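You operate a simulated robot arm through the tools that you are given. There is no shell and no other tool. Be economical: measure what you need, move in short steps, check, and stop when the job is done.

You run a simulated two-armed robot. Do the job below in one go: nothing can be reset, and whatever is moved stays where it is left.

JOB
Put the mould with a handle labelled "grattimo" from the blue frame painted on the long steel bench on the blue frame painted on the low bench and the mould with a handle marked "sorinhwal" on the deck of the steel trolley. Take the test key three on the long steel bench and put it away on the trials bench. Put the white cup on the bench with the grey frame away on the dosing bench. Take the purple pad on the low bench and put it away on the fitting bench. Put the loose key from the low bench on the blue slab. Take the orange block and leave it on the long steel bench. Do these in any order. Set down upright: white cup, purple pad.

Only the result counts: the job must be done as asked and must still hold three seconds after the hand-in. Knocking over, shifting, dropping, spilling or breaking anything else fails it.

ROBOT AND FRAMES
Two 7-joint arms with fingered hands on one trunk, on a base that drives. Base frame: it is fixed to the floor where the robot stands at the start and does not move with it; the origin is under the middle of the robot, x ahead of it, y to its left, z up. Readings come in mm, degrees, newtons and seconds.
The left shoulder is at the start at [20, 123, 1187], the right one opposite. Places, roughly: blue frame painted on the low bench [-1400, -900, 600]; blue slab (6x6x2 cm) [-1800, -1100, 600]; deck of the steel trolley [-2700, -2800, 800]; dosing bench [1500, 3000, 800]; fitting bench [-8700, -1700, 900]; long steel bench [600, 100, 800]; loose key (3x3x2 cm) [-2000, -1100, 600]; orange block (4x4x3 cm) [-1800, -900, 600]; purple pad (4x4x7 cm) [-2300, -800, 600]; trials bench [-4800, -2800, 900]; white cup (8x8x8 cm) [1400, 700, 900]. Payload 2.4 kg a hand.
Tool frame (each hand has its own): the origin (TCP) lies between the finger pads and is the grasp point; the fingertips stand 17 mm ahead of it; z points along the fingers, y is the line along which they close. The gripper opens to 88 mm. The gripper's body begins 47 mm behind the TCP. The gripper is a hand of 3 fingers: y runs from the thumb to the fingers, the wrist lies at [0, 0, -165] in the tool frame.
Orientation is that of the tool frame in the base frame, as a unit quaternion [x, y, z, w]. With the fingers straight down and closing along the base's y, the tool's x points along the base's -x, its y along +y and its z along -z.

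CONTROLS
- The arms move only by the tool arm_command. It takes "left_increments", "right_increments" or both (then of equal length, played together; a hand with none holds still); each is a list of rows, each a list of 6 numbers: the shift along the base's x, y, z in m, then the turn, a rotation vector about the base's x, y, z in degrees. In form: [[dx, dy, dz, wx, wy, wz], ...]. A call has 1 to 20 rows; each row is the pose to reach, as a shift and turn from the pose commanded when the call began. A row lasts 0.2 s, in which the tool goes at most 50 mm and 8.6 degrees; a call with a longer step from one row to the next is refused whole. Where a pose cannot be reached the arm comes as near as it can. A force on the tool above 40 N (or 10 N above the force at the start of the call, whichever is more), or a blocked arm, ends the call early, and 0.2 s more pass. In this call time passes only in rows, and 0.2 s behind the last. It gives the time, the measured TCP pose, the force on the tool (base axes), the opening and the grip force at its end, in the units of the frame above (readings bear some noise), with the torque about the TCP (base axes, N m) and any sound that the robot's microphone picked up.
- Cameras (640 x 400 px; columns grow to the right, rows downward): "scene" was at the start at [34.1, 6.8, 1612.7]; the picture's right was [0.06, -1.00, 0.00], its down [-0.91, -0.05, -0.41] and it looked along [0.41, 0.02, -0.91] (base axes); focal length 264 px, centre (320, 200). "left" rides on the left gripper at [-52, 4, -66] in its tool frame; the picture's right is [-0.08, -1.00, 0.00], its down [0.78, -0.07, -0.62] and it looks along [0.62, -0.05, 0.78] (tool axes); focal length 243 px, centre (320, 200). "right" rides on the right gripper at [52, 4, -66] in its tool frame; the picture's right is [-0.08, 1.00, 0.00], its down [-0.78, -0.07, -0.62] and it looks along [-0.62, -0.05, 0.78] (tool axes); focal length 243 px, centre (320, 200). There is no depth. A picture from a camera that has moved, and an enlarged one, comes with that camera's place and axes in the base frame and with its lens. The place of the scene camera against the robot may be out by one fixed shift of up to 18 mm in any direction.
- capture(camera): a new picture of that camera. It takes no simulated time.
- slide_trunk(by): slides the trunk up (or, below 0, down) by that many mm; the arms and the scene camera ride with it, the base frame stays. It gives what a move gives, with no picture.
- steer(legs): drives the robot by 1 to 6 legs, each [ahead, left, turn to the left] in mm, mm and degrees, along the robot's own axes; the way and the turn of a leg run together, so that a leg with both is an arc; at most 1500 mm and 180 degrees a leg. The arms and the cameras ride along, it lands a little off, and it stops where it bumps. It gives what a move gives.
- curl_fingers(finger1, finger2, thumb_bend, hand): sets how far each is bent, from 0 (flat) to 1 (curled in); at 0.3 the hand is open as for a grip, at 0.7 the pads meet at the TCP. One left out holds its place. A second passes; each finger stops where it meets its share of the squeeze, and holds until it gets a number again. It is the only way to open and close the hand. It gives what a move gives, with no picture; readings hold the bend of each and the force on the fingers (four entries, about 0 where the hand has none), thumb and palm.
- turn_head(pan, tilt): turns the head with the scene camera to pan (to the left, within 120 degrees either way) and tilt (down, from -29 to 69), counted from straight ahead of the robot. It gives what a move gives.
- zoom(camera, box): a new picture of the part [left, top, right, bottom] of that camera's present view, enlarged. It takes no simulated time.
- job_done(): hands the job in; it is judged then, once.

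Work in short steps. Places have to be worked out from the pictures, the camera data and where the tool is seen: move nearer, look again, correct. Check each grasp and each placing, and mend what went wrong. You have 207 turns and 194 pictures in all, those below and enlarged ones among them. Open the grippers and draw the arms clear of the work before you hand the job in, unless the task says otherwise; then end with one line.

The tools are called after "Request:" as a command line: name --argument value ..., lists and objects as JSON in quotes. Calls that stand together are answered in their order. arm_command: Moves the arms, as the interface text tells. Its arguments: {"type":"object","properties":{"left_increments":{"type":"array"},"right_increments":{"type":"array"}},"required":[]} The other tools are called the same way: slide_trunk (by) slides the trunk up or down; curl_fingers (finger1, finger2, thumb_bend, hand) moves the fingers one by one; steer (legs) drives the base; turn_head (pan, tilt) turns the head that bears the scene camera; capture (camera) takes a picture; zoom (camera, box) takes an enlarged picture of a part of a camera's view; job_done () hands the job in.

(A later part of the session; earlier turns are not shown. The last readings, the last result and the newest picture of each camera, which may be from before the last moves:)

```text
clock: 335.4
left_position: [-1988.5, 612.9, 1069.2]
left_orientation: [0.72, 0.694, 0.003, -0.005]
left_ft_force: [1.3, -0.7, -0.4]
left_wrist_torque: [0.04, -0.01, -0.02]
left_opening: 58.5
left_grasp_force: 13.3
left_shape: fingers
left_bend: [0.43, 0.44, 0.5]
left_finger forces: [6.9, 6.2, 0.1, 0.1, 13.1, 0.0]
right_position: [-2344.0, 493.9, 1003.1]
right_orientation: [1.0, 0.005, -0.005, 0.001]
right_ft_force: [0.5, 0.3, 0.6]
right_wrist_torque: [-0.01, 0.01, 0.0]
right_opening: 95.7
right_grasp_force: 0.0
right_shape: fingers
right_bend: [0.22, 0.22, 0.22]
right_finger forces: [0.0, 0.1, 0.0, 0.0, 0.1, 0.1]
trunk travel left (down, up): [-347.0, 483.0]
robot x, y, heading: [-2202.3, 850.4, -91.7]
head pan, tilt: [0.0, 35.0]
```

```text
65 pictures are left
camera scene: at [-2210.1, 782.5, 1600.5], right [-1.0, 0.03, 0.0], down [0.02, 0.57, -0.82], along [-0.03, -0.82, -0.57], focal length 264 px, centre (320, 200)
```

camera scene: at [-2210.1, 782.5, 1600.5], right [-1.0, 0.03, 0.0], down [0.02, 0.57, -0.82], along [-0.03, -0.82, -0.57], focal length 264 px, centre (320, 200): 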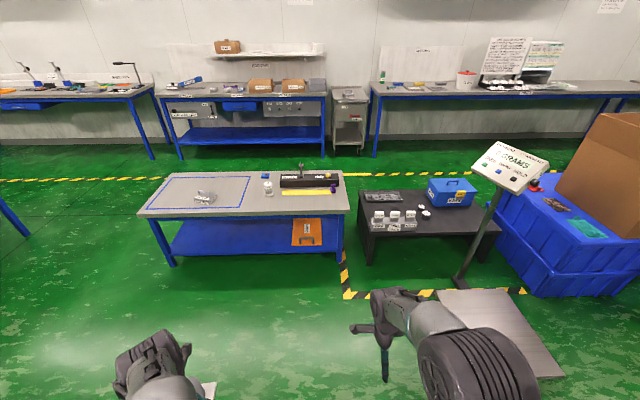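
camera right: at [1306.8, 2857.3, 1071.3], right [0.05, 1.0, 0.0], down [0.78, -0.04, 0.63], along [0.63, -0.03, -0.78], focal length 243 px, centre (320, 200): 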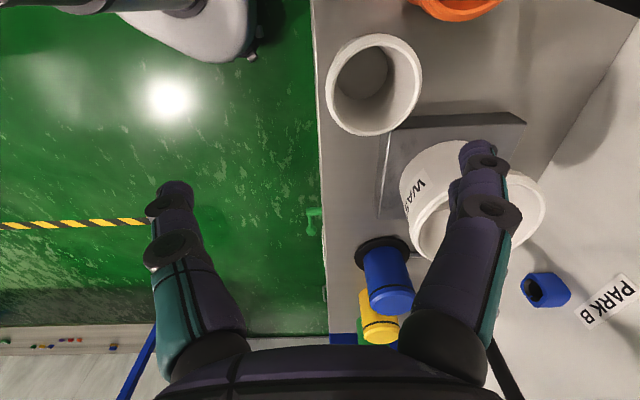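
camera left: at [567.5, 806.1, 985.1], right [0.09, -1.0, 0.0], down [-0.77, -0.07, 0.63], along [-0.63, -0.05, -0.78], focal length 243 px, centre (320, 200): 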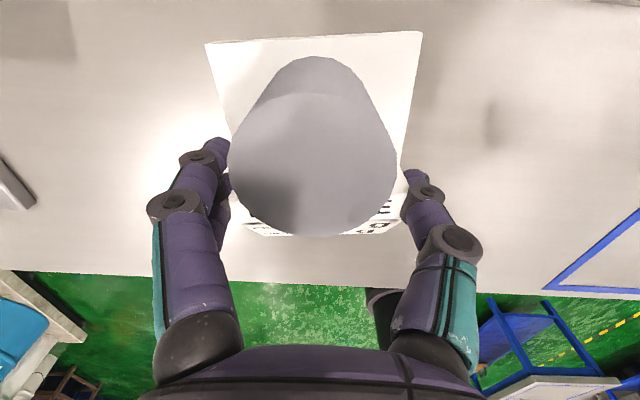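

The path to the low bench's north edge is clear. I drive ahead 1130 mm and look.

Request:
steer --legs '[[1130, 0, 1.7]]'

Request:
turn_head --pan -10 --tilt 55

Request:
capture --camera "scene"

Request:
capture --camera "right"

```text
clock: 341.3
left_position: [-1982.4, -549.1, 1070.7]
left_orientation: [0.701, 0.713, 0.003, -0.004]
left_ft_force: [-0.3, 0.2, -0.2]
left_wrist_torque: [0.03, 0.0, -0.01]
left_opening: 58.6
left_grasp_force: 13.7
left_shape: fingers
left_bend: [0.43, 0.44, 0.5]
left_finger forces: [6.9, 6.2, 0.0, 0.0, 13.2, 0.1]
right_position: [-2331.8, -685.3, 1003.3]
right_orientation: [0.999, 0.032, -0.006, 0.0]
right_ft_force: [0.7, 0.9, 0.1]
right_wrist_torque: [0.0, 0.03, 0.01]
right_opening: 95.3
right_grasp_force: 0.0
right_shape: fingers
right_bend: [0.22, 0.22, 0.22]
right_finger forces: [0.0, 0.0, 0.0, 0.2, 0.0, 0.0]
trunk travel left (down, up): [-347.0, 483.0]
robot x, y, heading: [-2208.9, -328.1, -88.7]
head pan, tilt: [0.0, 35.0]
```

```text
clock: 342.2
left_position: [-1982.1, -548.1, 1069.9]
left_orientation: [0.701, 0.713, 0.003, -0.004]
left_ft_force: [-0.3, 0.3, -1.0]
left_wrist_torque: [0.01, -0.04, 0.03]
left_opening: 58.7
left_grasp_force: 13.2
left_shape: fingers
left_bend: [0.43, 0.44, 0.5]
left_finger forces: [7.0, 6.2, 0.1, 0.1, 13.2, 0.1]
right_position: [-2330.3, -685.5, 1004.6]
right_orientation: [0.999, 0.031, -0.004, 0.002]
right_ft_force: [0.2, -0.6, 0.1]
right_wrist_torque: [-0.03, 0.0, -0.03]
right_opening: 95.4
right_grasp_force: 0.0
right_shape: fingers
right_bend: [0.22, 0.22, 0.22]
right_finger forces: [0.0, 0.0, 0.1, 0.0, 0.0, 0.1]
trunk travel left (down, up): [-347.0, 483.0]
robot x, y, heading: [-2205.8, -323.8, -88.9]
head pan, tilt: [-10.0, 55.0]
```

```text
64 pictures are left
camera scene: at [-2224.9, -373.4, 1572.4], right [-0.99, 0.15, 0.0], down [0.12, 0.81, -0.57], along [-0.09, -0.57, -0.82], focal length 264 px, centre (320, 200)
```

scene: 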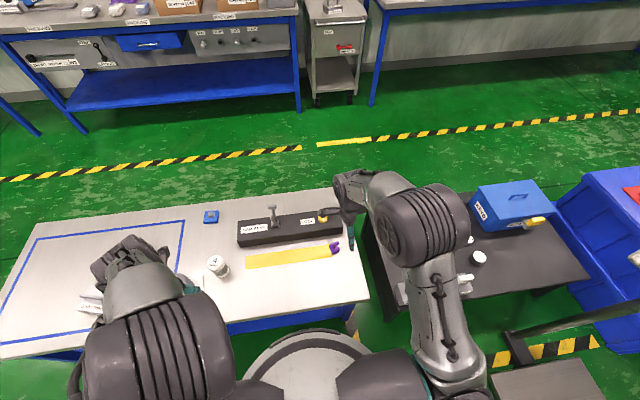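

```text
63 pictures are left
camera right: at [-2279.7, -686.8, 1070.7], right [-0.02, -1.0, 0.0], down [-0.78, 0.02, 0.63], along [-0.63, 0.01, -0.78], focal length 243 px, centre (320, 200)
```

right: 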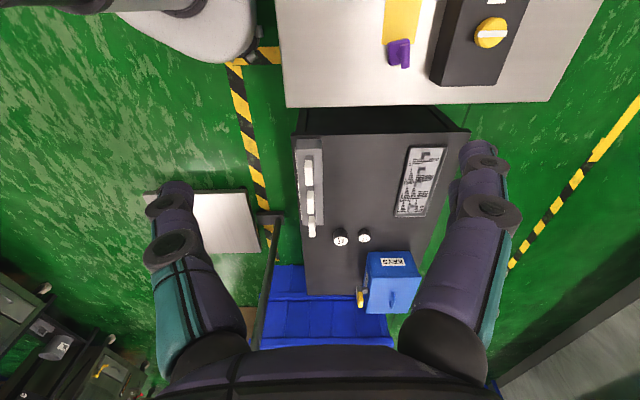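

The purple pad works out to about [-2348, -823]. I zoom in on its shape and lower the trunk by 200 mm for reach.

Request:
zoom --camera "right" --box '[350, 10, 450, 90]'

Request:
slide_trunk --by -230

Request:
capture --camera "right"

```text
5.00 times, centred on (400, 50) of right
camera zoom: at [-2279.7, -686.8, 1070.7], right [-0.02, -1.0, 0.0], down [-0.78, 0.02, 0.63], along [-0.63, 0.01, -0.78], focal length 1213 px, centre (-80, 950)
```

zoom: 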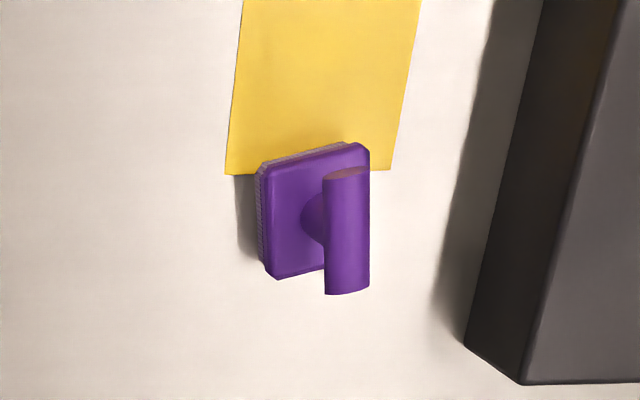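

```text
clock: 344.6
left_position: [-1982.1, -548.4, 839.9]
left_orientation: [0.702, 0.712, 0.003, -0.005]
left_ft_force: [-0.2, 0.0, -1.9]
left_wrist_torque: [0.02, -0.04, 0.02]
left_opening: 58.9
left_grasp_force: 13.0
left_shape: fingers
left_bend: [0.43, 0.44, 0.5]
left_finger forces: [6.9, 6.3, 0.0, 0.0, 13.3, 0.0]
right_position: [-2332.3, -686.4, 775.1]
right_orientation: [0.999, 0.032, -0.005, 0.001]
right_ft_force: [0.5, -0.1, -0.4]
right_wrist_torque: [0.0, 0.03, -0.01]
right_opening: 95.4
right_grasp_force: 0.0
right_shape: fingers
right_bend: [0.22, 0.22, 0.22]
right_finger forces: [0.1, 0.0, 0.0, 0.1, 0.1, 0.0]
trunk travel left (down, up): [-117.0, 713.0]
robot x, y, heading: [-2205.9, -318.2, -88.7]
head pan, tilt: [-10.0, 55.0]
```

```text
61 pictures are left
camera right: at [-2279.8, -686.7, 840.8], right [-0.02, -1.0, 0.0], down [-0.78, 0.02, 0.63], along [-0.63, 0.01, -0.78], focal length 243 px, centre (320, 200)
```

right: 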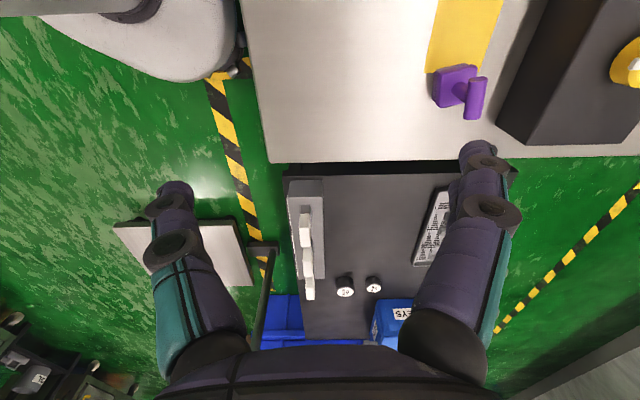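

The T-handle bar runs along x, centred at about [-2348, -826]; the hand already closes across it. I creep 45 mm closer, half-close the fingers and move above.

Request:
steer --legs '[[45, 0, 0]]'

Request:
curl_fingers --hand "right" --finger1 0.48 --finger2 0.48 --thumb_bend 0.48

Request:
capture --camera "right"

```text
clock: 345.5
left_position: [-1981.8, -594.8, 839.8]
left_orientation: [0.701, 0.713, 0.003, -0.004]
left_ft_force: [0.3, -0.6, -1.1]
left_wrist_torque: [-0.01, 0.03, -0.01]
left_opening: 58.6
left_grasp_force: 12.9
left_shape: fingers
left_bend: [0.43, 0.44, 0.5]
left_finger forces: [6.9, 6.3, 0.0, 0.0, 13.2, 0.1]
right_position: [-2330.6, -731.6, 774.0]
right_orientation: [0.999, 0.031, -0.005, 0.001]
right_ft_force: [-0.3, 0.1, 1.5]
right_wrist_torque: [-0.01, 0.0, 0.02]
right_opening: 95.5
right_grasp_force: 0.0
right_shape: fingers
right_bend: [0.22, 0.22, 0.22]
right_finger forces: [0.0, 0.0, 0.1, 0.1, 0.0, 0.1]
trunk travel left (down, up): [-117.0, 713.0]
robot x, y, heading: [-2207.4, -366.5, -88.9]
head pan, tilt: [-10.0, 55.0]
```

```text
clock: 346.5
left_position: [-1980.4, -593.3, 839.9]
left_orientation: [0.702, 0.713, 0.003, -0.005]
left_ft_force: [-0.4, -0.4, -1.2]
left_wrist_torque: [0.02, -0.01, -0.04]
left_opening: 59.0
left_grasp_force: 13.4
left_shape: fingers
left_bend: [0.43, 0.44, 0.5]
left_finger forces: [6.9, 6.4, 0.0, 0.1, 13.3, 0.1]
right_position: [-2331.2, -730.8, 774.9]
right_orientation: [0.999, 0.032, -0.005, 0.001]
right_ft_force: [-0.4, -0.1, 0.2]
right_wrist_torque: [0.02, 0.01, -0.02]
right_opening: 45.0
right_grasp_force: 0.1
right_shape: fingers
right_bend: [0.48, 0.48, 0.48]
right_finger forces: [0.1, 0.0, 0.1, 0.0, 0.1, 0.1]
trunk travel left (down, up): [-117.0, 713.0]
robot x, y, heading: [-2207.2, -370.6, -88.8]
head pan, tilt: [-10.0, 55.0]
```

```text
60 pictures are left
camera right: at [-2278.9, -732.6, 840.7], right [-0.02, -1.0, 0.0], down [-0.78, 0.02, 0.63], along [-0.63, 0.01, -0.78], focal length 243 px, centre (320, 200)
```

right: 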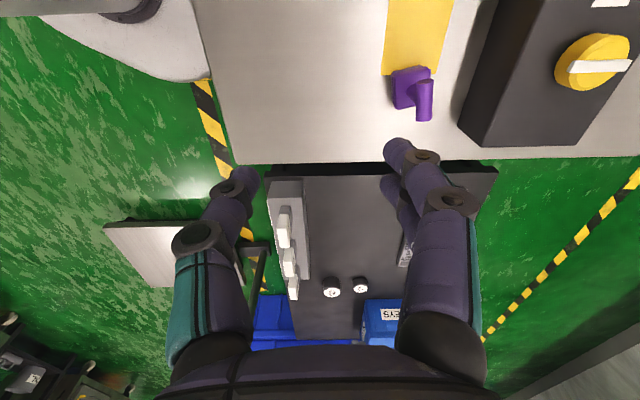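

The two views agree: bar at [-2348, -828], z≈608. I move above it at z≈680.

Request:
arm_command --right_increments '[[-0.006, -0.035, 0, 0, 0, 0], [-0.012, -0.07, 0, 0, 0, 0], [-0.017, -0.097, -0.02, 0, 0, 0], [-0.017, -0.097, -0.06, 0, 0, 0], [-0.017, -0.097, -0.095, 0, 0, 0]]'

Request:
capture --camera "right"

```text
clock: 347.7
left_position: [-1980.1, -594.4, 840.0]
left_orientation: [0.701, 0.713, 0.003, -0.004]
left_ft_force: [0.3, -0.3, -1.1]
left_wrist_torque: [0.0, -0.01, 0.01]
left_opening: 58.8
left_grasp_force: 13.1
left_shape: fingers
left_bend: [0.43, 0.44, 0.5]
left_finger forces: [6.8, 6.3, 0.1, 0.0, 13.4, 0.1]
right_position: [-2349.5, -827.4, 682.5]
right_orientation: [0.999, 0.032, -0.005, 0.0]
right_ft_force: [0.0, -0.1, 1.0]
right_wrist_torque: [-0.03, 0.01, 0.0]
right_opening: 45.0
right_grasp_force: 0.2
right_shape: fingers
right_bend: [0.48, 0.48, 0.48]
right_finger forces: [0.1, 0.1, 0.1, 0.0, 0.0, 0.0]
trunk travel left (down, up): [-117.0, 713.0]
robot x, y, heading: [-2205.0, -373.2, -88.9]
head pan, tilt: [-10.0, 55.0]
```

```text
59 pictures are left
camera right: at [-2297.2, -828.7, 748.2], right [-0.02, -1.0, 0.0], down [-0.78, 0.02, 0.63], along [-0.63, 0.01, -0.78], focal length 243 px, centre (320, 200)
```

right: 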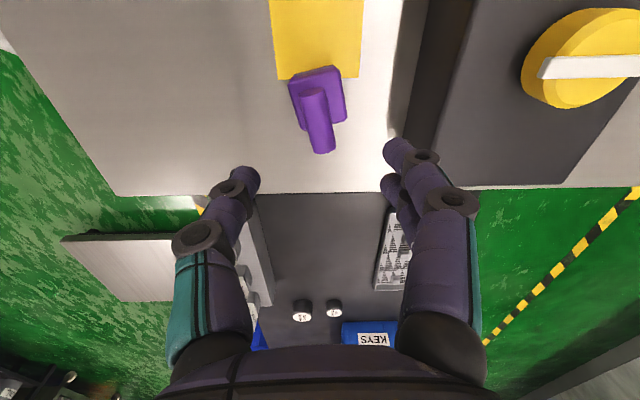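

Centred over the bar. I trim the yaw +6°, go down to TCP≈608 and close.

Request:
arm_command --right_increments '[[-0.001, 0, -0.03, 0, 0, 6], [-0.002, 0, -0.055, 0, 0, 6], [-0.002, 0, -0.074, 0, 0, 6]]'

Request:
capture --camera "right"

```text
clock: 348.5
left_position: [-1981.8, -594.2, 839.6]
left_orientation: [0.702, 0.712, 0.003, -0.004]
left_ft_force: [-0.4, -0.8, -0.8]
left_wrist_torque: [0.02, 0.01, -0.01]
left_opening: 58.9
left_grasp_force: 13.7
left_shape: fingers
left_bend: [0.43, 0.44, 0.5]
left_finger forces: [6.9, 6.3, 0.1, 0.0, 13.3, 0.0]
right_position: [-2349.5, -829.6, 606.0]
right_orientation: [0.997, 0.083, -0.005, 0.001]
right_ft_force: [0.1, -0.3, -0.4]
right_wrist_torque: [-0.02, -0.04, 0.0]
right_opening: 44.9
right_grasp_force: 0.0
right_shape: fingers
right_bend: [0.48, 0.48, 0.48]
right_finger forces: [0.0, 0.0, 0.1, 0.0, 0.0, 0.1]
trunk travel left (down, up): [-117.0, 713.0]
robot x, y, heading: [-2206.3, -372.7, -88.8]
head pan, tilt: [-10.0, 55.0]
```

```text
58 pictures are left
camera right: at [-2298.0, -825.3, 672.6], right [0.08, -1.0, 0.0], down [-0.77, -0.06, 0.63], along [-0.63, -0.05, -0.78], focal length 243 px, centre (320, 200)
```

right: 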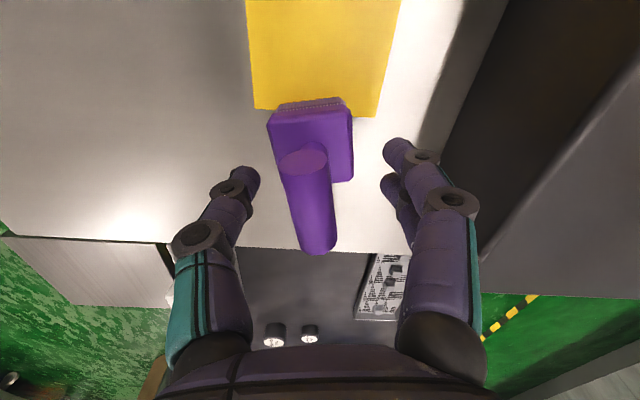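

The bar lies right at the TCP, offset about 3 mm. I correct and close.

Request:
arm_command --right_increments '[[0, 0.003, 0, 0, 0, 0]]'

Request:
curl_fingers --hand "right" --finger1 0.68 --finger2 0.68 --thumb_bend 0.68

Request:
capture --camera "right"

```text
clock: 348.9
left_position: [-1981.1, -593.9, 840.4]
left_orientation: [0.702, 0.712, 0.004, -0.004]
left_ft_force: [0.6, -0.3, -0.9]
left_wrist_torque: [0.02, 0.01, 0.0]
left_opening: 58.7
left_grasp_force: 13.2
left_shape: fingers
left_bend: [0.43, 0.44, 0.5]
left_finger forces: [6.9, 6.3, 0.0, 0.1, 13.2, 0.1]
right_position: [-2350.2, -826.2, 605.6]
right_orientation: [0.996, 0.084, -0.005, 0.001]
right_ft_force: [0.7, -0.3, -0.6]
right_wrist_torque: [-0.03, -0.02, 0.0]
right_opening: 45.2
right_grasp_force: 0.0
right_shape: fingers
right_bend: [0.48, 0.48, 0.48]
right_finger forces: [0.0, 0.0, 0.1, 0.0, 0.1, 0.0]
trunk travel left (down, up): [-117.0, 713.0]
robot x, y, heading: [-2209.0, -368.2, -89.0]
head pan, tilt: [-10.0, 55.0]
```

```text
clock: 349.9
left_position: [-1981.1, -593.8, 838.4]
left_orientation: [0.701, 0.713, 0.003, -0.005]
left_ft_force: [0.3, 0.2, -0.9]
left_wrist_torque: [0.03, 0.02, -0.01]
left_opening: 58.8
left_grasp_force: 12.9
left_shape: fingers
left_bend: [0.43, 0.44, 0.5]
left_finger forces: [6.9, 6.4, 0.0, 0.0, 13.3, 0.0]
right_position: [-2350.0, -825.9, 605.2]
right_orientation: [0.996, 0.084, -0.005, 0.0]
right_ft_force: [0.4, 0.5, -0.5]
right_wrist_torque: [-0.03, -0.02, 0.0]
right_opening: 6.4
right_grasp_force: 1.6
right_shape: fingers
right_bend: [0.66, 0.66, 0.67]
right_finger forces: [0.8, 0.8, 0.0, 0.0, 1.4, 0.0]
trunk travel left (down, up): [-117.0, 713.0]
robot x, y, heading: [-2210.7, -371.6, -88.8]
head pan, tilt: [-10.0, 55.0]
```

```text
57 pictures are left
camera right: at [-2298.0, -821.2, 672.5], right [0.08, -1.0, 0.0], down [-0.77, -0.06, 0.63], along [-0.63, -0.05, -0.78], focal length 243 px, centre (320, 200)
```

right: 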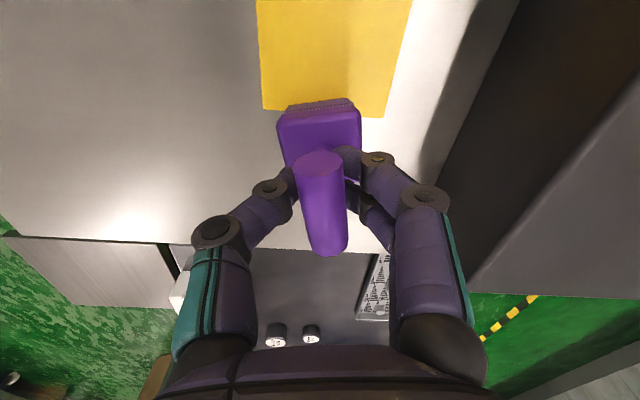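

The tips closed low under the bar with little force. I open slightly, rise 9 mm and close again to pinch the bar itself.

Request:
curl_fingers --hand "right" --finger1 0.5 --finger2 0.5 --thumb_bend 0.5

Request:
arm_command --right_increments '[[0, 0, 0.005, 0, 0, 0], [0, 0, 0.009, 0, 0, 0]]'

Request:
curl_fingers --hand "right" --finger1 0.68 --finger2 0.68 --thumb_bend 0.68

Request:
capture --camera "right"

```text
clock: 350.9
left_position: [-1981.2, -594.0, 840.1]
left_orientation: [0.702, 0.713, 0.003, -0.004]
left_ft_force: [1.1, 0.1, 0.1]
left_wrist_torque: [0.03, -0.01, -0.01]
left_opening: 58.8
left_grasp_force: 13.5
left_shape: fingers
left_bend: [0.43, 0.44, 0.5]
left_finger forces: [7.0, 6.2, 0.0, 0.1, 13.4, 0.1]
right_position: [-2350.6, -824.8, 606.9]
right_orientation: [0.996, 0.083, -0.005, 0.002]
right_ft_force: [0.1, -0.1, 0.2]
right_wrist_torque: [0.0, 0.01, 0.02]
right_opening: 39.6
right_grasp_force: 0.2
right_shape: fingers
right_bend: [0.5, 0.5, 0.5]
right_finger forces: [0.0, 0.0, 0.0, 0.0, 0.1, 0.0]
trunk travel left (down, up): [-117.0, 713.0]
robot x, y, heading: [-2205.8, -367.1, -88.8]
head pan, tilt: [-10.0, 55.0]
```

```text
clock: 351.5
left_position: [-1981.3, -594.4, 839.5]
left_orientation: [0.701, 0.713, 0.003, -0.004]
left_ft_force: [-0.8, -0.4, -1.2]
left_wrist_torque: [0.02, 0.0, 0.01]
left_opening: 58.8
left_grasp_force: 13.5
left_shape: fingers
left_bend: [0.43, 0.44, 0.5]
left_finger forces: [6.8, 6.4, 0.0, 0.0, 13.4, 0.0]
right_position: [-2349.6, -824.9, 614.4]
right_orientation: [0.996, 0.084, -0.005, 0.0]
right_ft_force: [0.2, 0.0, 0.0]
right_wrist_torque: [-0.01, 0.0, 0.01]
right_opening: 39.6
right_grasp_force: 0.1
right_shape: fingers
right_bend: [0.5, 0.5, 0.5]
right_finger forces: [0.0, 0.0, 0.0, 0.0, 0.0, 0.1]
trunk travel left (down, up): [-117.0, 713.0]
robot x, y, heading: [-2204.7, -370.1, -88.8]
head pan, tilt: [-10.0, 55.0]
```

```text
clock: 352.5
left_position: [-1980.1, -594.3, 839.2]
left_orientation: [0.702, 0.712, 0.003, -0.005]
left_ft_force: [0.6, -0.6, -1.0]
left_wrist_torque: [0.04, 0.0, 0.02]
left_opening: 58.9
left_grasp_force: 12.9
left_shape: fingers
left_bend: [0.43, 0.44, 0.5]
left_finger forces: [6.9, 6.2, 0.1, 0.0, 13.3, 0.0]
right_position: [-2350.4, -825.2, 612.6]
right_orientation: [0.996, 0.084, -0.005, 0.001]
right_ft_force: [0.3, -0.7, 0.6]
right_wrist_torque: [-0.01, -0.03, -0.01]
right_opening: 6.5
right_grasp_force: 1.0
right_shape: fingers
right_bend: [0.66, 0.66, 0.67]
right_finger forces: [0.6, 0.8, 0.1, 0.0, 1.4, 0.0]
trunk travel left (down, up): [-117.0, 713.0]
robot x, y, heading: [-2206.4, -372.3, -88.6]
head pan, tilt: [-10.0, 55.0]
```

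```text
56 pictures are left
camera right: at [-2298.1, -820.6, 680.2], right [0.08, -1.0, 0.0], down [-0.77, -0.06, 0.63], along [-0.63, -0.05, -0.78], focal length 243 px, centre (320, 200)
```

right: 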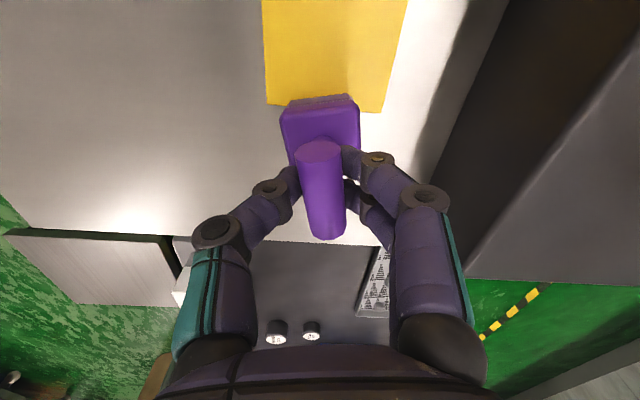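

The opening reads about 10 mm under true widths, so this is a proper pinch on the ~16 mm bar, just a light one. I tighten it.

Request:
curl_fingers --hand "right" --finger1 0.78 --finger2 0.78 --thumb_bend 0.78

Request:
arm_command --right_increments '[[0, 0, 0.02, 0, 0, 0], [0, 0, 0.05, 0, 0, 0], [0, 0, 0.09, 0, 0, 0]]'

Request:
capture --camera "right"

```text
clock: 353.5
left_position: [-1980.9, -594.1, 839.9]
left_orientation: [0.702, 0.712, 0.003, -0.005]
left_ft_force: [1.6, 0.3, -0.6]
left_wrist_torque: [0.01, -0.03, 0.01]
left_opening: 58.8
left_grasp_force: 13.5
left_shape: fingers
left_bend: [0.43, 0.44, 0.5]
left_finger forces: [6.9, 6.4, 0.0, 0.0, 13.2, 0.0]
right_position: [-2349.5, -824.9, 614.1]
right_orientation: [0.996, 0.084, -0.006, 0.001]
right_ft_force: [-0.2, -0.3, -0.7]
right_wrist_torque: [0.01, -0.04, -0.02]
right_opening: 3.9
right_grasp_force: 10.4
right_shape: fingers
right_bend: [0.73, 0.73, 0.68]
right_finger forces: [5.4, 5.6, 0.0, 0.0, 9.5, 0.1]
trunk travel left (down, up): [-117.0, 713.0]
robot x, y, heading: [-2206.4, -371.6, -88.7]
head pan, tilt: [-10.0, 55.0]
```

```text
clock: 354.3
left_position: [-1981.6, -593.5, 839.5]
left_orientation: [0.702, 0.712, 0.004, -0.004]
left_ft_force: [0.5, 0.4, -1.1]
left_wrist_torque: [-0.01, -0.02, 0.02]
left_opening: 59.0
left_grasp_force: 13.1
left_shape: fingers
left_bend: [0.43, 0.44, 0.5]
left_finger forces: [6.9, 6.3, 0.0, 0.1, 13.3, 0.0]
right_position: [-2350.9, -825.6, 701.7]
right_orientation: [0.996, 0.084, -0.005, 0.0]
right_ft_force: [0.0, -0.6, -0.2]
right_wrist_torque: [-0.02, -0.01, -0.02]
right_opening: 3.7
right_grasp_force: 11.0
right_shape: fingers
right_bend: [0.74, 0.74, 0.68]
right_finger forces: [6.0, 6.0, 0.0, 0.1, 9.6, 0.0]
trunk travel left (down, up): [-117.0, 713.0]
robot x, y, heading: [-2208.2, -371.1, -89.0]
head pan, tilt: [-10.0, 55.0]
```

```text
55 pictures are left
camera right: at [-2298.4, -821.7, 768.6], right [0.08, -1.0, 0.0], down [-0.78, -0.06, 0.63], along [-0.63, -0.05, -0.78], focal length 243 px, centre (320, 200)
```

right: 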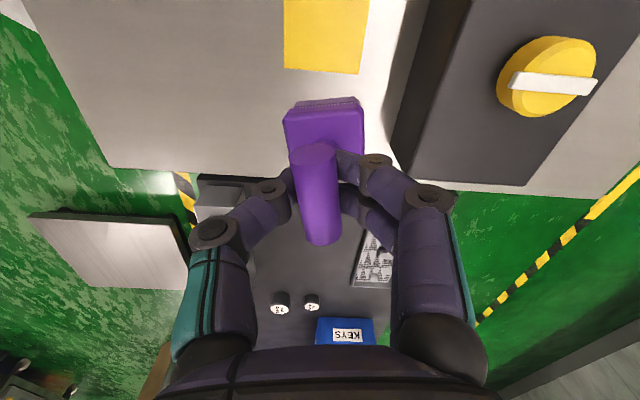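

The pad is lifted upright, its bottom 63 mm below the TCP. I raise the trunk, back away from the bench and look west for the route.

Request:
slide_trunk --by 280

Request:
steer --legs '[[-600, 0, -1.2]]'

Request:
turn_head --pan -85 --tilt 12

Request:
capture --camera "scene"

Request:
turn_head --pan -45 --tilt 15

Request:
capture --camera "scene"

```text
clock: 357.1
left_position: [-1980.5, -594.6, 1119.8]
left_orientation: [0.702, 0.712, 0.004, -0.004]
left_ft_force: [0.3, -0.3, -0.2]
left_wrist_torque: [0.02, 0.01, 0.02]
left_opening: 59.1
left_grasp_force: 13.0
left_shape: fingers
left_bend: [0.43, 0.44, 0.5]
left_finger forces: [6.8, 6.2, 0.1, 0.1, 13.3, 0.1]
right_position: [-2350.7, -826.0, 982.4]
right_orientation: [0.997, 0.083, -0.005, 0.001]
right_ft_force: [0.0, 0.2, 0.4]
right_wrist_torque: [0.04, 0.0, 0.0]
right_opening: 3.8
right_grasp_force: 10.8
right_shape: fingers
right_bend: [0.74, 0.74, 0.68]
right_finger forces: [5.8, 5.9, 0.0, 0.0, 9.5, 0.0]
trunk travel left (down, up): [-397.0, 433.0]
robot x, y, heading: [-2208.2, -370.5, -88.7]
head pan, tilt: [-10.0, 55.0]
```

```text
clock: 360.6
left_position: [-1994.5, 16.2, 1120.8]
left_orientation: [0.7, 0.714, 0.003, -0.004]
left_ft_force: [0.6, -0.4, -1.2]
left_wrist_torque: [0.03, 0.02, -0.01]
left_opening: 58.4
left_grasp_force: 13.2
left_shape: fingers
left_bend: [0.43, 0.44, 0.5]
left_finger forces: [6.7, 6.2, 0.0, 0.0, 13.2, 0.1]
right_position: [-2362.9, -217.0, 981.4]
right_orientation: [0.996, 0.085, -0.005, 0.0]
right_ft_force: [-0.2, 0.1, -1.0]
right_wrist_torque: [0.02, 0.0, 0.0]
right_opening: 3.6
right_grasp_force: 10.7
right_shape: fingers
right_bend: [0.74, 0.74, 0.68]
right_finger forces: [5.7, 5.9, 0.0, 0.0, 9.5, 0.0]
trunk travel left (down, up): [-397.0, 433.0]
robot x, y, heading: [-2218.2, 241.1, -88.6]
head pan, tilt: [-10.0, 55.0]
```

```text
clock: 362.0
left_position: [-1994.6, 14.5, 1118.6]
left_orientation: [0.701, 0.713, 0.003, -0.005]
left_ft_force: [1.1, 0.1, -0.2]
left_wrist_torque: [-0.03, 0.01, -0.01]
left_opening: 58.9
left_grasp_force: 13.2
left_shape: fingers
left_bend: [0.43, 0.44, 0.5]
left_finger forces: [6.8, 6.2, 0.0, 0.0, 13.3, 0.0]
right_position: [-2361.8, -216.9, 982.2]
right_orientation: [0.996, 0.085, -0.006, 0.002]
right_ft_force: [0.0, 0.6, -1.0]
right_wrist_torque: [0.03, 0.01, 0.02]
right_opening: 4.1
right_grasp_force: 10.2
right_shape: fingers
right_bend: [0.74, 0.74, 0.68]
right_finger forces: [5.8, 5.9, 0.0, 0.1, 9.4, 0.2]
trunk travel left (down, up): [-397.0, 433.0]
robot x, y, heading: [-2220.9, 238.5, -88.8]
head pan, tilt: [-85.0, 12.0]
```

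```text
54 pictures are left
camera scene: at [-2319.1, 251.0, 1687.5], right [-0.11, 0.99, 0.0], down [0.21, 0.02, -0.98], along [-0.97, -0.11, -0.21], focal length 264 px, centre (320, 200)
```

scene: 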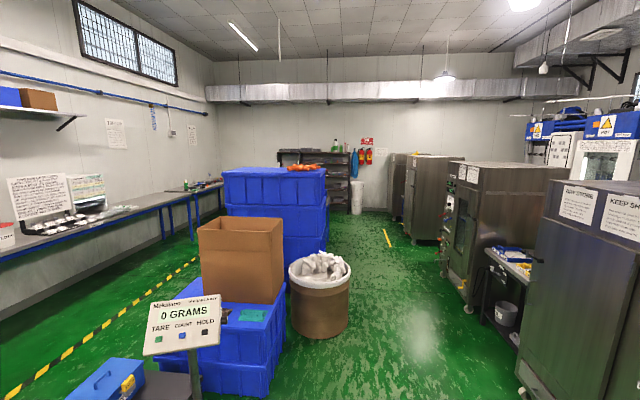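

```text
clock: 363.1
left_position: [-1992.9, 14.4, 1120.6]
left_orientation: [0.701, 0.713, 0.003, -0.004]
left_ft_force: [0.3, 0.2, -1.4]
left_wrist_torque: [0.05, -0.04, 0.03]
left_opening: 58.8
left_grasp_force: 12.6
left_shape: fingers
left_bend: [0.43, 0.44, 0.5]
left_finger forces: [6.8, 6.1, 0.1, 0.1, 13.3, 0.0]
right_position: [-2363.6, -217.0, 982.6]
right_orientation: [0.996, 0.085, -0.005, 0.001]
right_ft_force: [0.1, -0.6, -1.0]
right_wrist_torque: [-0.03, 0.01, 0.04]
right_opening: 3.5
right_grasp_force: 10.6
right_shape: fingers
right_bend: [0.74, 0.74, 0.68]
right_finger forces: [5.8, 5.9, 0.1, 0.1, 9.5, 0.1]
trunk travel left (down, up): [-397.0, 433.0]
robot x, y, heading: [-2216.4, 236.3, -88.8]
head pan, tilt: [-45.0, 15.0]
```

```text
53 pictures are left
camera scene: at [-2291.0, 193.9, 1682.6], right [-0.72, 0.69, 0.0], down [0.18, 0.19, -0.97], along [-0.67, -0.7, -0.26], focal length 264 px, centre (320, 200)
```

scene: 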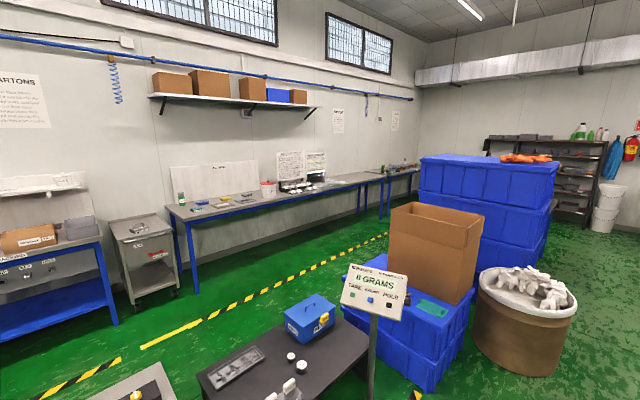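

Middle corridor is open between the waste barrel (y≲250) and the cabinets (y≳1450). I'll go west along y≈850, deliver the pad first and come back for the key.

Request:
steer --legs '[[-600, 0, 0], [0, 0, -91.2], [1500, 0, 0]]'

Request:
turn_head --pan 0 --tilt 15

Request:
capture --camera "scene"

```text
clock: 377.3
left_position: [-3967.8, 599.4, 1119.3]
left_orientation: [1.0, -0.002, 0.006, -0.001]
left_ft_force: [0.8, 0.8, -0.4]
left_wrist_torque: [0.01, 0.0, -0.03]
left_opening: 58.5
left_grasp_force: 13.4
left_shape: fingers
left_bend: [0.43, 0.44, 0.5]
left_finger forces: [6.7, 6.2, 0.0, 0.1, 13.2, 0.0]
right_position: [-4190.9, 972.7, 982.6]
right_orientation: [0.758, -0.653, -0.005, -0.003]
right_ft_force: [-0.3, -1.0, 0.2]
right_wrist_torque: [0.01, 0.01, 0.01]
right_opening: 3.4
right_grasp_force: 10.4
right_shape: fingers
right_bend: [0.74, 0.74, 0.68]
right_finger forces: [5.8, 6.0, 0.0, 0.0, 9.0, 0.0]
trunk travel left (down, up): [-397.0, 433.0]
robot x, y, heading: [-3736.7, 819.5, -180.1]
head pan, tilt: [-45.0, 15.0]
```

```text
clock: 378.4
left_position: [-3967.7, 599.9, 1120.0]
left_orientation: [1.0, -0.002, 0.005, -0.001]
left_ft_force: [-0.3, 0.6, -0.6]
left_wrist_torque: [-0.01, -0.07, -0.01]
left_opening: 58.8
left_grasp_force: 12.9
left_shape: fingers
left_bend: [0.43, 0.44, 0.5]
left_finger forces: [6.8, 6.1, 0.1, 0.1, 13.1, 0.0]
right_position: [-4191.0, 972.2, 981.8]
right_orientation: [0.757, -0.653, -0.005, -0.002]
right_ft_force: [-0.2, -0.5, -1.2]
right_wrist_torque: [-0.02, -0.03, 0.01]
right_opening: 3.5
right_grasp_force: 10.5
right_shape: fingers
right_bend: [0.74, 0.74, 0.68]
right_finger forces: [5.8, 6.0, 0.1, 0.0, 9.0, 0.0]
trunk travel left (down, up): [-397.0, 433.0]
robot x, y, heading: [-3734.6, 822.7, -180.1]
head pan, tilt: [0.0, 15.0]
```

```text
52 pictures are left
camera scene: at [-3818.6, 823.9, 1682.6], right [0.0, 1.0, 0.0], down [0.26, 0.0, -0.97], along [-0.97, 0.0, -0.26], focal length 264 px, centre (320, 200)
```

scene: 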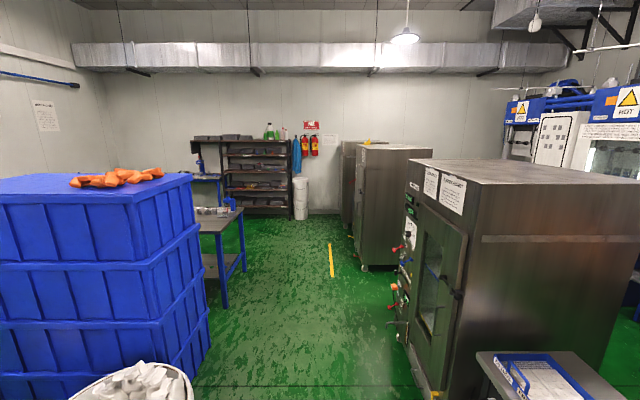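

The corridor is clear. I go on 2700 mm and look toward the southwest.

Request:
steer --legs '[[1500, 0, 0], [1200, 0, 0]]'

Request:
turn_head --pan 40 --tilt 18

Request:
capture --camera "scene"

```text
clock: 391.7
left_position: [-6684.3, 502.4, 1119.2]
left_orientation: [1.0, 0.026, 0.006, -0.001]
left_ft_force: [-0.3, 1.5, -0.2]
left_wrist_torque: [0.01, -0.01, 0.02]
left_opening: 58.7
left_grasp_force: 13.5
left_shape: fingers
left_bend: [0.43, 0.44, 0.5]
left_finger forces: [6.7, 6.3, 0.0, 0.0, 13.3, 0.0]
right_position: [-6930.9, 862.3, 981.8]
right_orientation: [0.776, -0.631, -0.004, -0.004]
right_ft_force: [-0.3, -0.6, 0.3]
right_wrist_torque: [0.01, 0.0, 0.0]
right_opening: 3.4
right_grasp_force: 10.4
right_shape: fingers
right_bend: [0.74, 0.74, 0.68]
right_finger forces: [5.9, 6.0, 0.1, 0.0, 8.9, 0.0]
trunk travel left (down, up): [-397.0, 433.0]
robot x, y, heading: [-6470.0, 735.1, -176.4]
head pan, tilt: [0.0, 15.0]
```

```text
clock: 392.8
left_position: [-6684.2, 501.7, 1119.1]
left_orientation: [1.0, 0.025, 0.004, -0.001]
left_ft_force: [-0.7, 0.3, -0.7]
left_wrist_torque: [-0.03, -0.03, 0.0]
left_opening: 58.4
left_grasp_force: 13.0
left_shape: fingers
left_bend: [0.43, 0.44, 0.5]
left_finger forces: [6.9, 6.2, 0.0, 0.0, 13.3, 0.1]
right_position: [-6930.1, 864.1, 982.1]
right_orientation: [0.775, -0.632, -0.005, -0.003]
right_ft_force: [-0.7, 0.8, -0.8]
right_wrist_torque: [-0.02, 0.0, 0.0]
right_opening: 3.6
right_grasp_force: 10.3
right_shape: fingers
right_bend: [0.74, 0.74, 0.68]
right_finger forces: [5.9, 6.2, 0.0, 0.0, 9.0, 0.1]
trunk travel left (down, up): [-397.0, 433.0]
robot x, y, heading: [-6470.1, 737.8, -176.6]
head pan, tilt: [40.0, 18.0]
```

```text
51 pictures are left
camera scene: at [-6523.3, 676.8, 1677.7], right [-0.68, 0.73, 0.0], down [0.23, 0.21, -0.95], along [-0.69, -0.65, -0.31], focal length 264 px, centre (320, 200)
```

scene: 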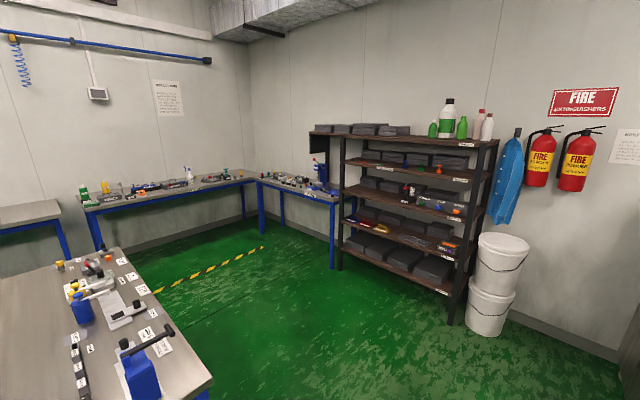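

The fitting bench runs along the west wall, front edge x≈-8300, y −800..−2150. I drive round to stand in front of it.

Request:
steer --legs '[[0, 0, -3.6], [1000, 0, 0], [0, 1450, 0], [0, 450, 0]]'

Request:
turn_head --pan 0 --tilt 28

Request:
capture --camera "scene"

```text
clock: 407.6
left_position: [-7702.8, -1397.0, 1119.2]
left_orientation: [1.0, -0.003, 0.005, -0.001]
left_ft_force: [-0.4, 0.5, -1.7]
left_wrist_torque: [-0.01, -0.01, 0.0]
left_opening: 58.8
left_grasp_force: 13.4
left_shape: fingers
left_bend: [0.43, 0.44, 0.5]
left_finger forces: [6.9, 6.3, 0.1, 0.0, 13.3, 0.0]
right_position: [-7927.2, -1022.9, 982.2]
right_orientation: [0.757, -0.653, -0.005, -0.003]
right_ft_force: [0.1, 0.8, -0.4]
right_wrist_torque: [0.0, -0.01, -0.01]
right_opening: 3.5
right_grasp_force: 10.5
right_shape: fingers
right_bend: [0.74, 0.74, 0.68]
right_finger forces: [6.0, 6.0, 0.1, 0.0, 9.0, 0.0]
trunk travel left (down, up): [-397.0, 433.0]
robot x, y, heading: [-7476.2, -1179.9, 179.9]
head pan, tilt: [40.0, 18.0]
```

```text
clock: 408.6
left_position: [-7703.2, -1397.1, 1119.3]
left_orientation: [1.0, -0.003, 0.005, 0.0]
left_ft_force: [0.3, 0.9, -0.5]
left_wrist_torque: [-0.03, -0.02, 0.02]
left_opening: 59.0
left_grasp_force: 13.2
left_shape: fingers
left_bend: [0.43, 0.44, 0.5]
left_finger forces: [6.8, 6.1, 0.0, 0.1, 13.2, 0.0]
right_position: [-7926.3, -1022.6, 981.5]
right_orientation: [0.757, -0.654, -0.005, -0.002]
right_ft_force: [0.7, 1.1, 0.1]
right_wrist_torque: [-0.02, 0.02, -0.01]
right_opening: 3.5
right_grasp_force: 10.7
right_shape: fingers
right_bend: [0.74, 0.74, 0.68]
right_finger forces: [5.9, 6.1, 0.1, 0.0, 9.0, 0.0]
trunk travel left (down, up): [-397.0, 433.0]
robot x, y, heading: [-7471.3, -1179.7, 180.1]
head pan, tilt: [0.0, 28.0]
```

```text
50 pictures are left
camera scene: at [-7551.8, -1172.2, 1661.6], right [0.0, 1.0, 0.0], down [0.47, 0.0, -0.88], along [-0.88, 0.0, -0.47], focal length 264 px, centre (320, 200)
```

scene: 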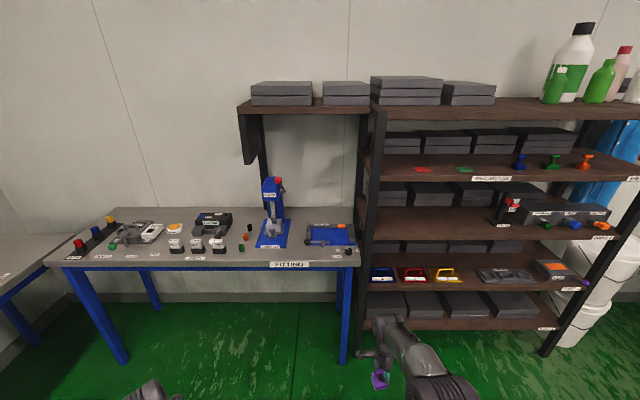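

The fitting bench is labelled FITTING. I zoom to choose a free spot.

Request:
zoom --camera "scene" --box '[50, 170, 370, 290]'

```text
2.00 times, centred on (210, 230) of scene
camera zoom: at [-7551.8, -1172.2, 1661.6], right [0.0, 1.0, 0.0], down [0.47, 0.0, -0.88], along [-0.88, 0.0, -0.47], focal length 528 px, centre (540, 140)
```

zoom: 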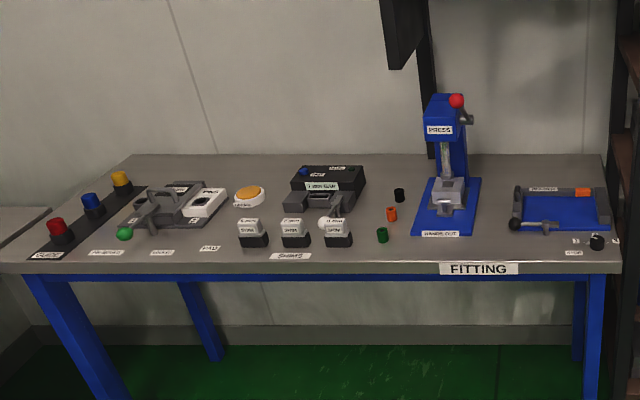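

There's a clear strip at the front between the press and the blue tray, about [-8530, -1276]. I drive toward it.

Request:
steer --legs '[[0, 245, 0], [560, 0, 0]]'

Request:
turn_head --pan -15 --tilt 50

Request:
capture --camera "scene"

Request:
capture --camera "right"

```text
clock: 413.3
left_position: [-8260.9, -1648.7, 1119.6]
left_orientation: [1.0, 0.002, 0.006, 0.0]
left_ft_force: [0.1, 0.5, -0.7]
left_wrist_torque: [0.03, -0.03, -0.02]
left_opening: 58.8
left_grasp_force: 13.8
left_shape: fingers
left_bend: [0.43, 0.44, 0.5]
left_finger forces: [6.8, 6.1, 0.0, 0.1, 13.3, 0.0]
right_position: [-8488.4, -1277.3, 980.9]
right_orientation: [0.76, -0.65, -0.004, -0.003]
right_ft_force: [-0.2, -0.3, -0.1]
right_wrist_torque: [0.01, -0.01, -0.02]
right_opening: 3.2
right_grasp_force: 10.6
right_shape: fingers
right_bend: [0.74, 0.74, 0.68]
right_finger forces: [6.0, 6.2, 0.0, 0.0, 9.0, 0.0]
trunk travel left (down, up): [-397.0, 433.0]
robot x, y, heading: [-8033.2, -1430.3, -179.6]
head pan, tilt: [0.0, 28.0]
```

```text
clock: 414.1
left_position: [-8260.8, -1650.4, 1118.0]
left_orientation: [1.0, 0.001, 0.005, -0.001]
left_ft_force: [0.1, 0.5, -0.8]
left_wrist_torque: [0.0, -0.03, 0.01]
left_opening: 58.5
left_grasp_force: 13.4
left_shape: fingers
left_bend: [0.43, 0.44, 0.5]
left_finger forces: [6.8, 6.2, 0.0, 0.0, 13.3, 0.1]
right_position: [-8487.8, -1276.8, 981.7]
right_orientation: [0.761, -0.649, -0.005, -0.003]
right_ft_force: [0.2, -0.1, -1.0]
right_wrist_torque: [0.0, 0.01, 0.0]
right_opening: 3.4
right_grasp_force: 11.3
right_shape: fingers
right_bend: [0.74, 0.74, 0.68]
right_finger forces: [6.0, 6.2, 0.1, 0.0, 9.1, 0.0]
trunk travel left (down, up): [-397.0, 433.0]
robot x, y, heading: [-8034.6, -1428.2, -179.4]
head pan, tilt: [-15.0, 50.0]
```

```text
48 pictures are left
camera scene: at [-8094.8, -1403.2, 1628.9], right [0.25, 0.97, 0.0], down [0.74, -0.19, -0.64], along [-0.62, 0.16, -0.77], focal length 264 px, centre (320, 200)
```

scene: 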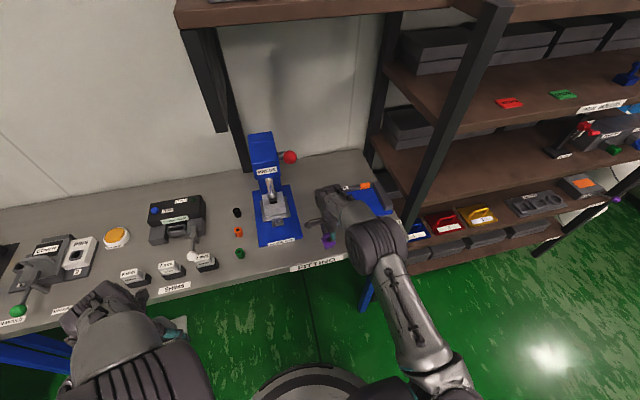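

```text
47 pictures are left
camera right: at [-8484.9, -1330.2, 1048.4], right [-1.0, -0.07, 0.0], down [-0.05, 0.78, 0.63], along [-0.05, 0.63, -0.78], focal length 243 px, centre (320, 200)
```

right: 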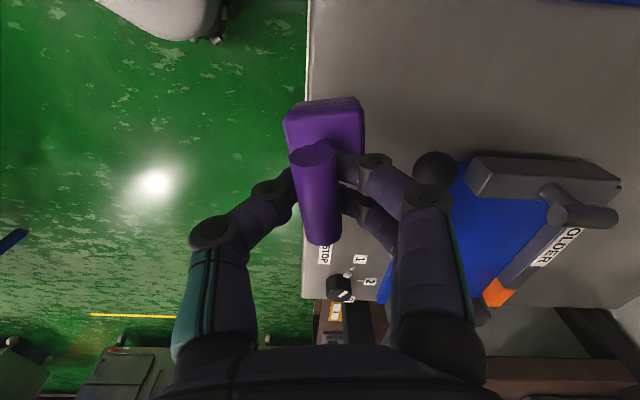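

The free spot lies between the press (y≲-1340) and the tray (y≳-1235), behind the edge at x≈-8478. I creep 50 mm ahead, which brings the pad to about [-8538, -1280].

Request:
steer --legs '[[50, 0, -0.5]]'

Request:
capture --camera "right"

```text
clock: 415.1
left_position: [-8316.3, -1646.7, 1118.8]
left_orientation: [1.0, -0.002, 0.005, 0.001]
left_ft_force: [-0.9, 0.0, -0.4]
left_wrist_torque: [0.01, 0.01, -0.01]
left_opening: 58.8
left_grasp_force: 13.2
left_shape: fingers
left_bend: [0.43, 0.44, 0.5]
left_finger forces: [6.8, 6.1, 0.0, 0.1, 13.3, 0.0]
right_position: [-8539.4, -1272.4, 981.5]
right_orientation: [0.757, -0.654, -0.004, -0.004]
right_ft_force: [-0.4, 0.0, -0.7]
right_wrist_torque: [-0.01, -0.04, -0.01]
right_opening: 3.2
right_grasp_force: 10.1
right_shape: fingers
right_bend: [0.74, 0.74, 0.68]
right_finger forces: [5.9, 6.1, 0.0, 0.0, 9.0, 0.0]
trunk travel left (down, up): [-397.0, 433.0]
robot x, y, heading: [-8085.8, -1424.1, 180.0]
head pan, tilt: [-15.0, 50.0]
```

```text
46 pictures are left
camera right: at [-8537.5, -1326.1, 1047.6], right [-1.0, -0.06, 0.0], down [-0.05, 0.78, 0.63], along [-0.04, 0.63, -0.78], focal length 243 px, centre (320, 200)
```

right: 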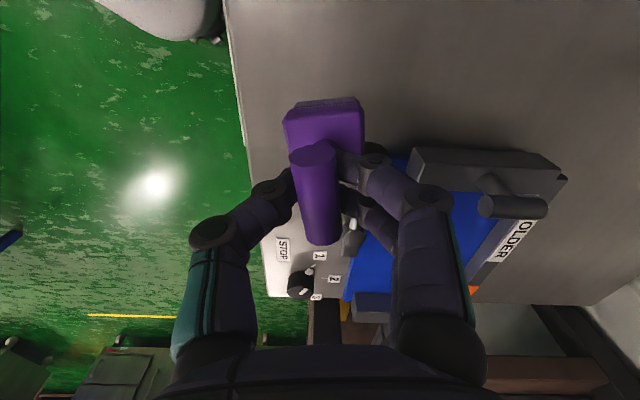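

I shift 24 mm away from the tray's ball handle and 6 mm toward the front, then go down.

Request:
arm_command --right_increments '[[0.006, -0.024, 0, 0, 0, 0], [0.006, -0.024, -0.025, 0, 0, 0], [0.006, -0.024, -0.045, 0, 0, 0]]'

Request:
capture --camera "right"

Request:
zoom --camera "scene" --box '[220, 120, 440, 290]'

```text
clock: 415.9
left_position: [-8314.1, -1648.2, 1119.3]
left_orientation: [1.0, -0.003, 0.005, -0.001]
left_ft_force: [0.1, -0.8, -0.4]
left_wrist_torque: [-0.01, -0.01, 0.01]
left_opening: 58.5
left_grasp_force: 12.9
left_shape: fingers
left_bend: [0.43, 0.44, 0.5]
left_finger forces: [6.8, 6.2, 0.0, 0.0, 13.3, 0.0]
right_position: [-8530.8, -1297.8, 938.2]
right_orientation: [0.757, -0.653, -0.004, -0.003]
right_ft_force: [-0.5, 0.2, -0.3]
right_wrist_torque: [0.06, -0.02, -0.03]
right_opening: 3.4
right_grasp_force: 10.3
right_shape: fingers
right_bend: [0.74, 0.74, 0.68]
right_finger forces: [6.1, 6.3, 0.0, 0.1, 9.0, 0.0]
trunk travel left (down, up): [-397.0, 433.0]
robot x, y, heading: [-8086.9, -1428.1, 179.8]
head pan, tilt: [-15.0, 50.0]
```

```text
45 pictures are left
camera right: at [-8529.5, -1350.5, 1004.7], right [-1.0, -0.06, 0.0], down [-0.05, 0.78, 0.63], along [-0.04, 0.63, -0.78], focal length 243 px, centre (320, 200)
```

right: 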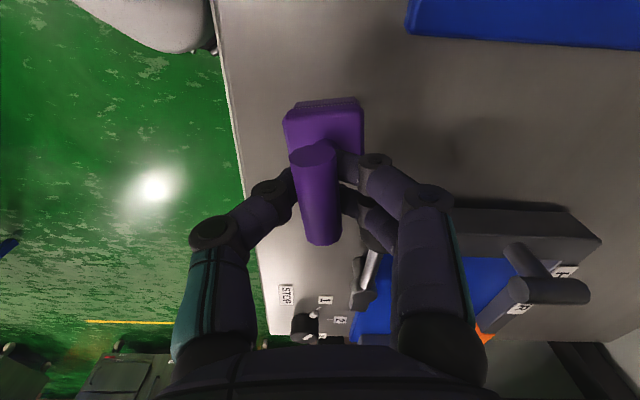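

```text
2.35 times, centred on (330, 205) of scene
camera zoom: at [-8146.8, -1403.1, 1628.9], right [0.26, 0.97, 0.0], down [0.74, -0.2, -0.64], along [-0.62, 0.17, -0.77], focal length 622 px, centre (296, 188)
```

zoom: 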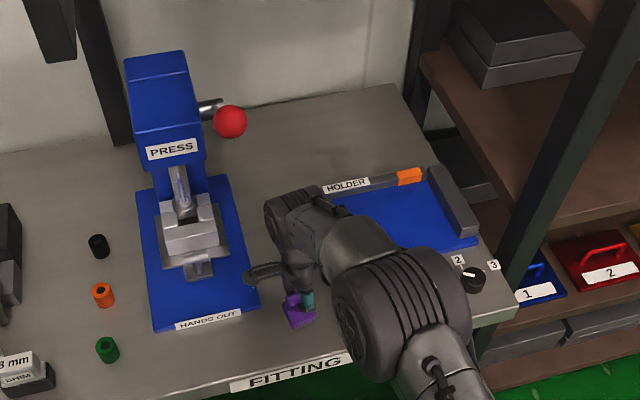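

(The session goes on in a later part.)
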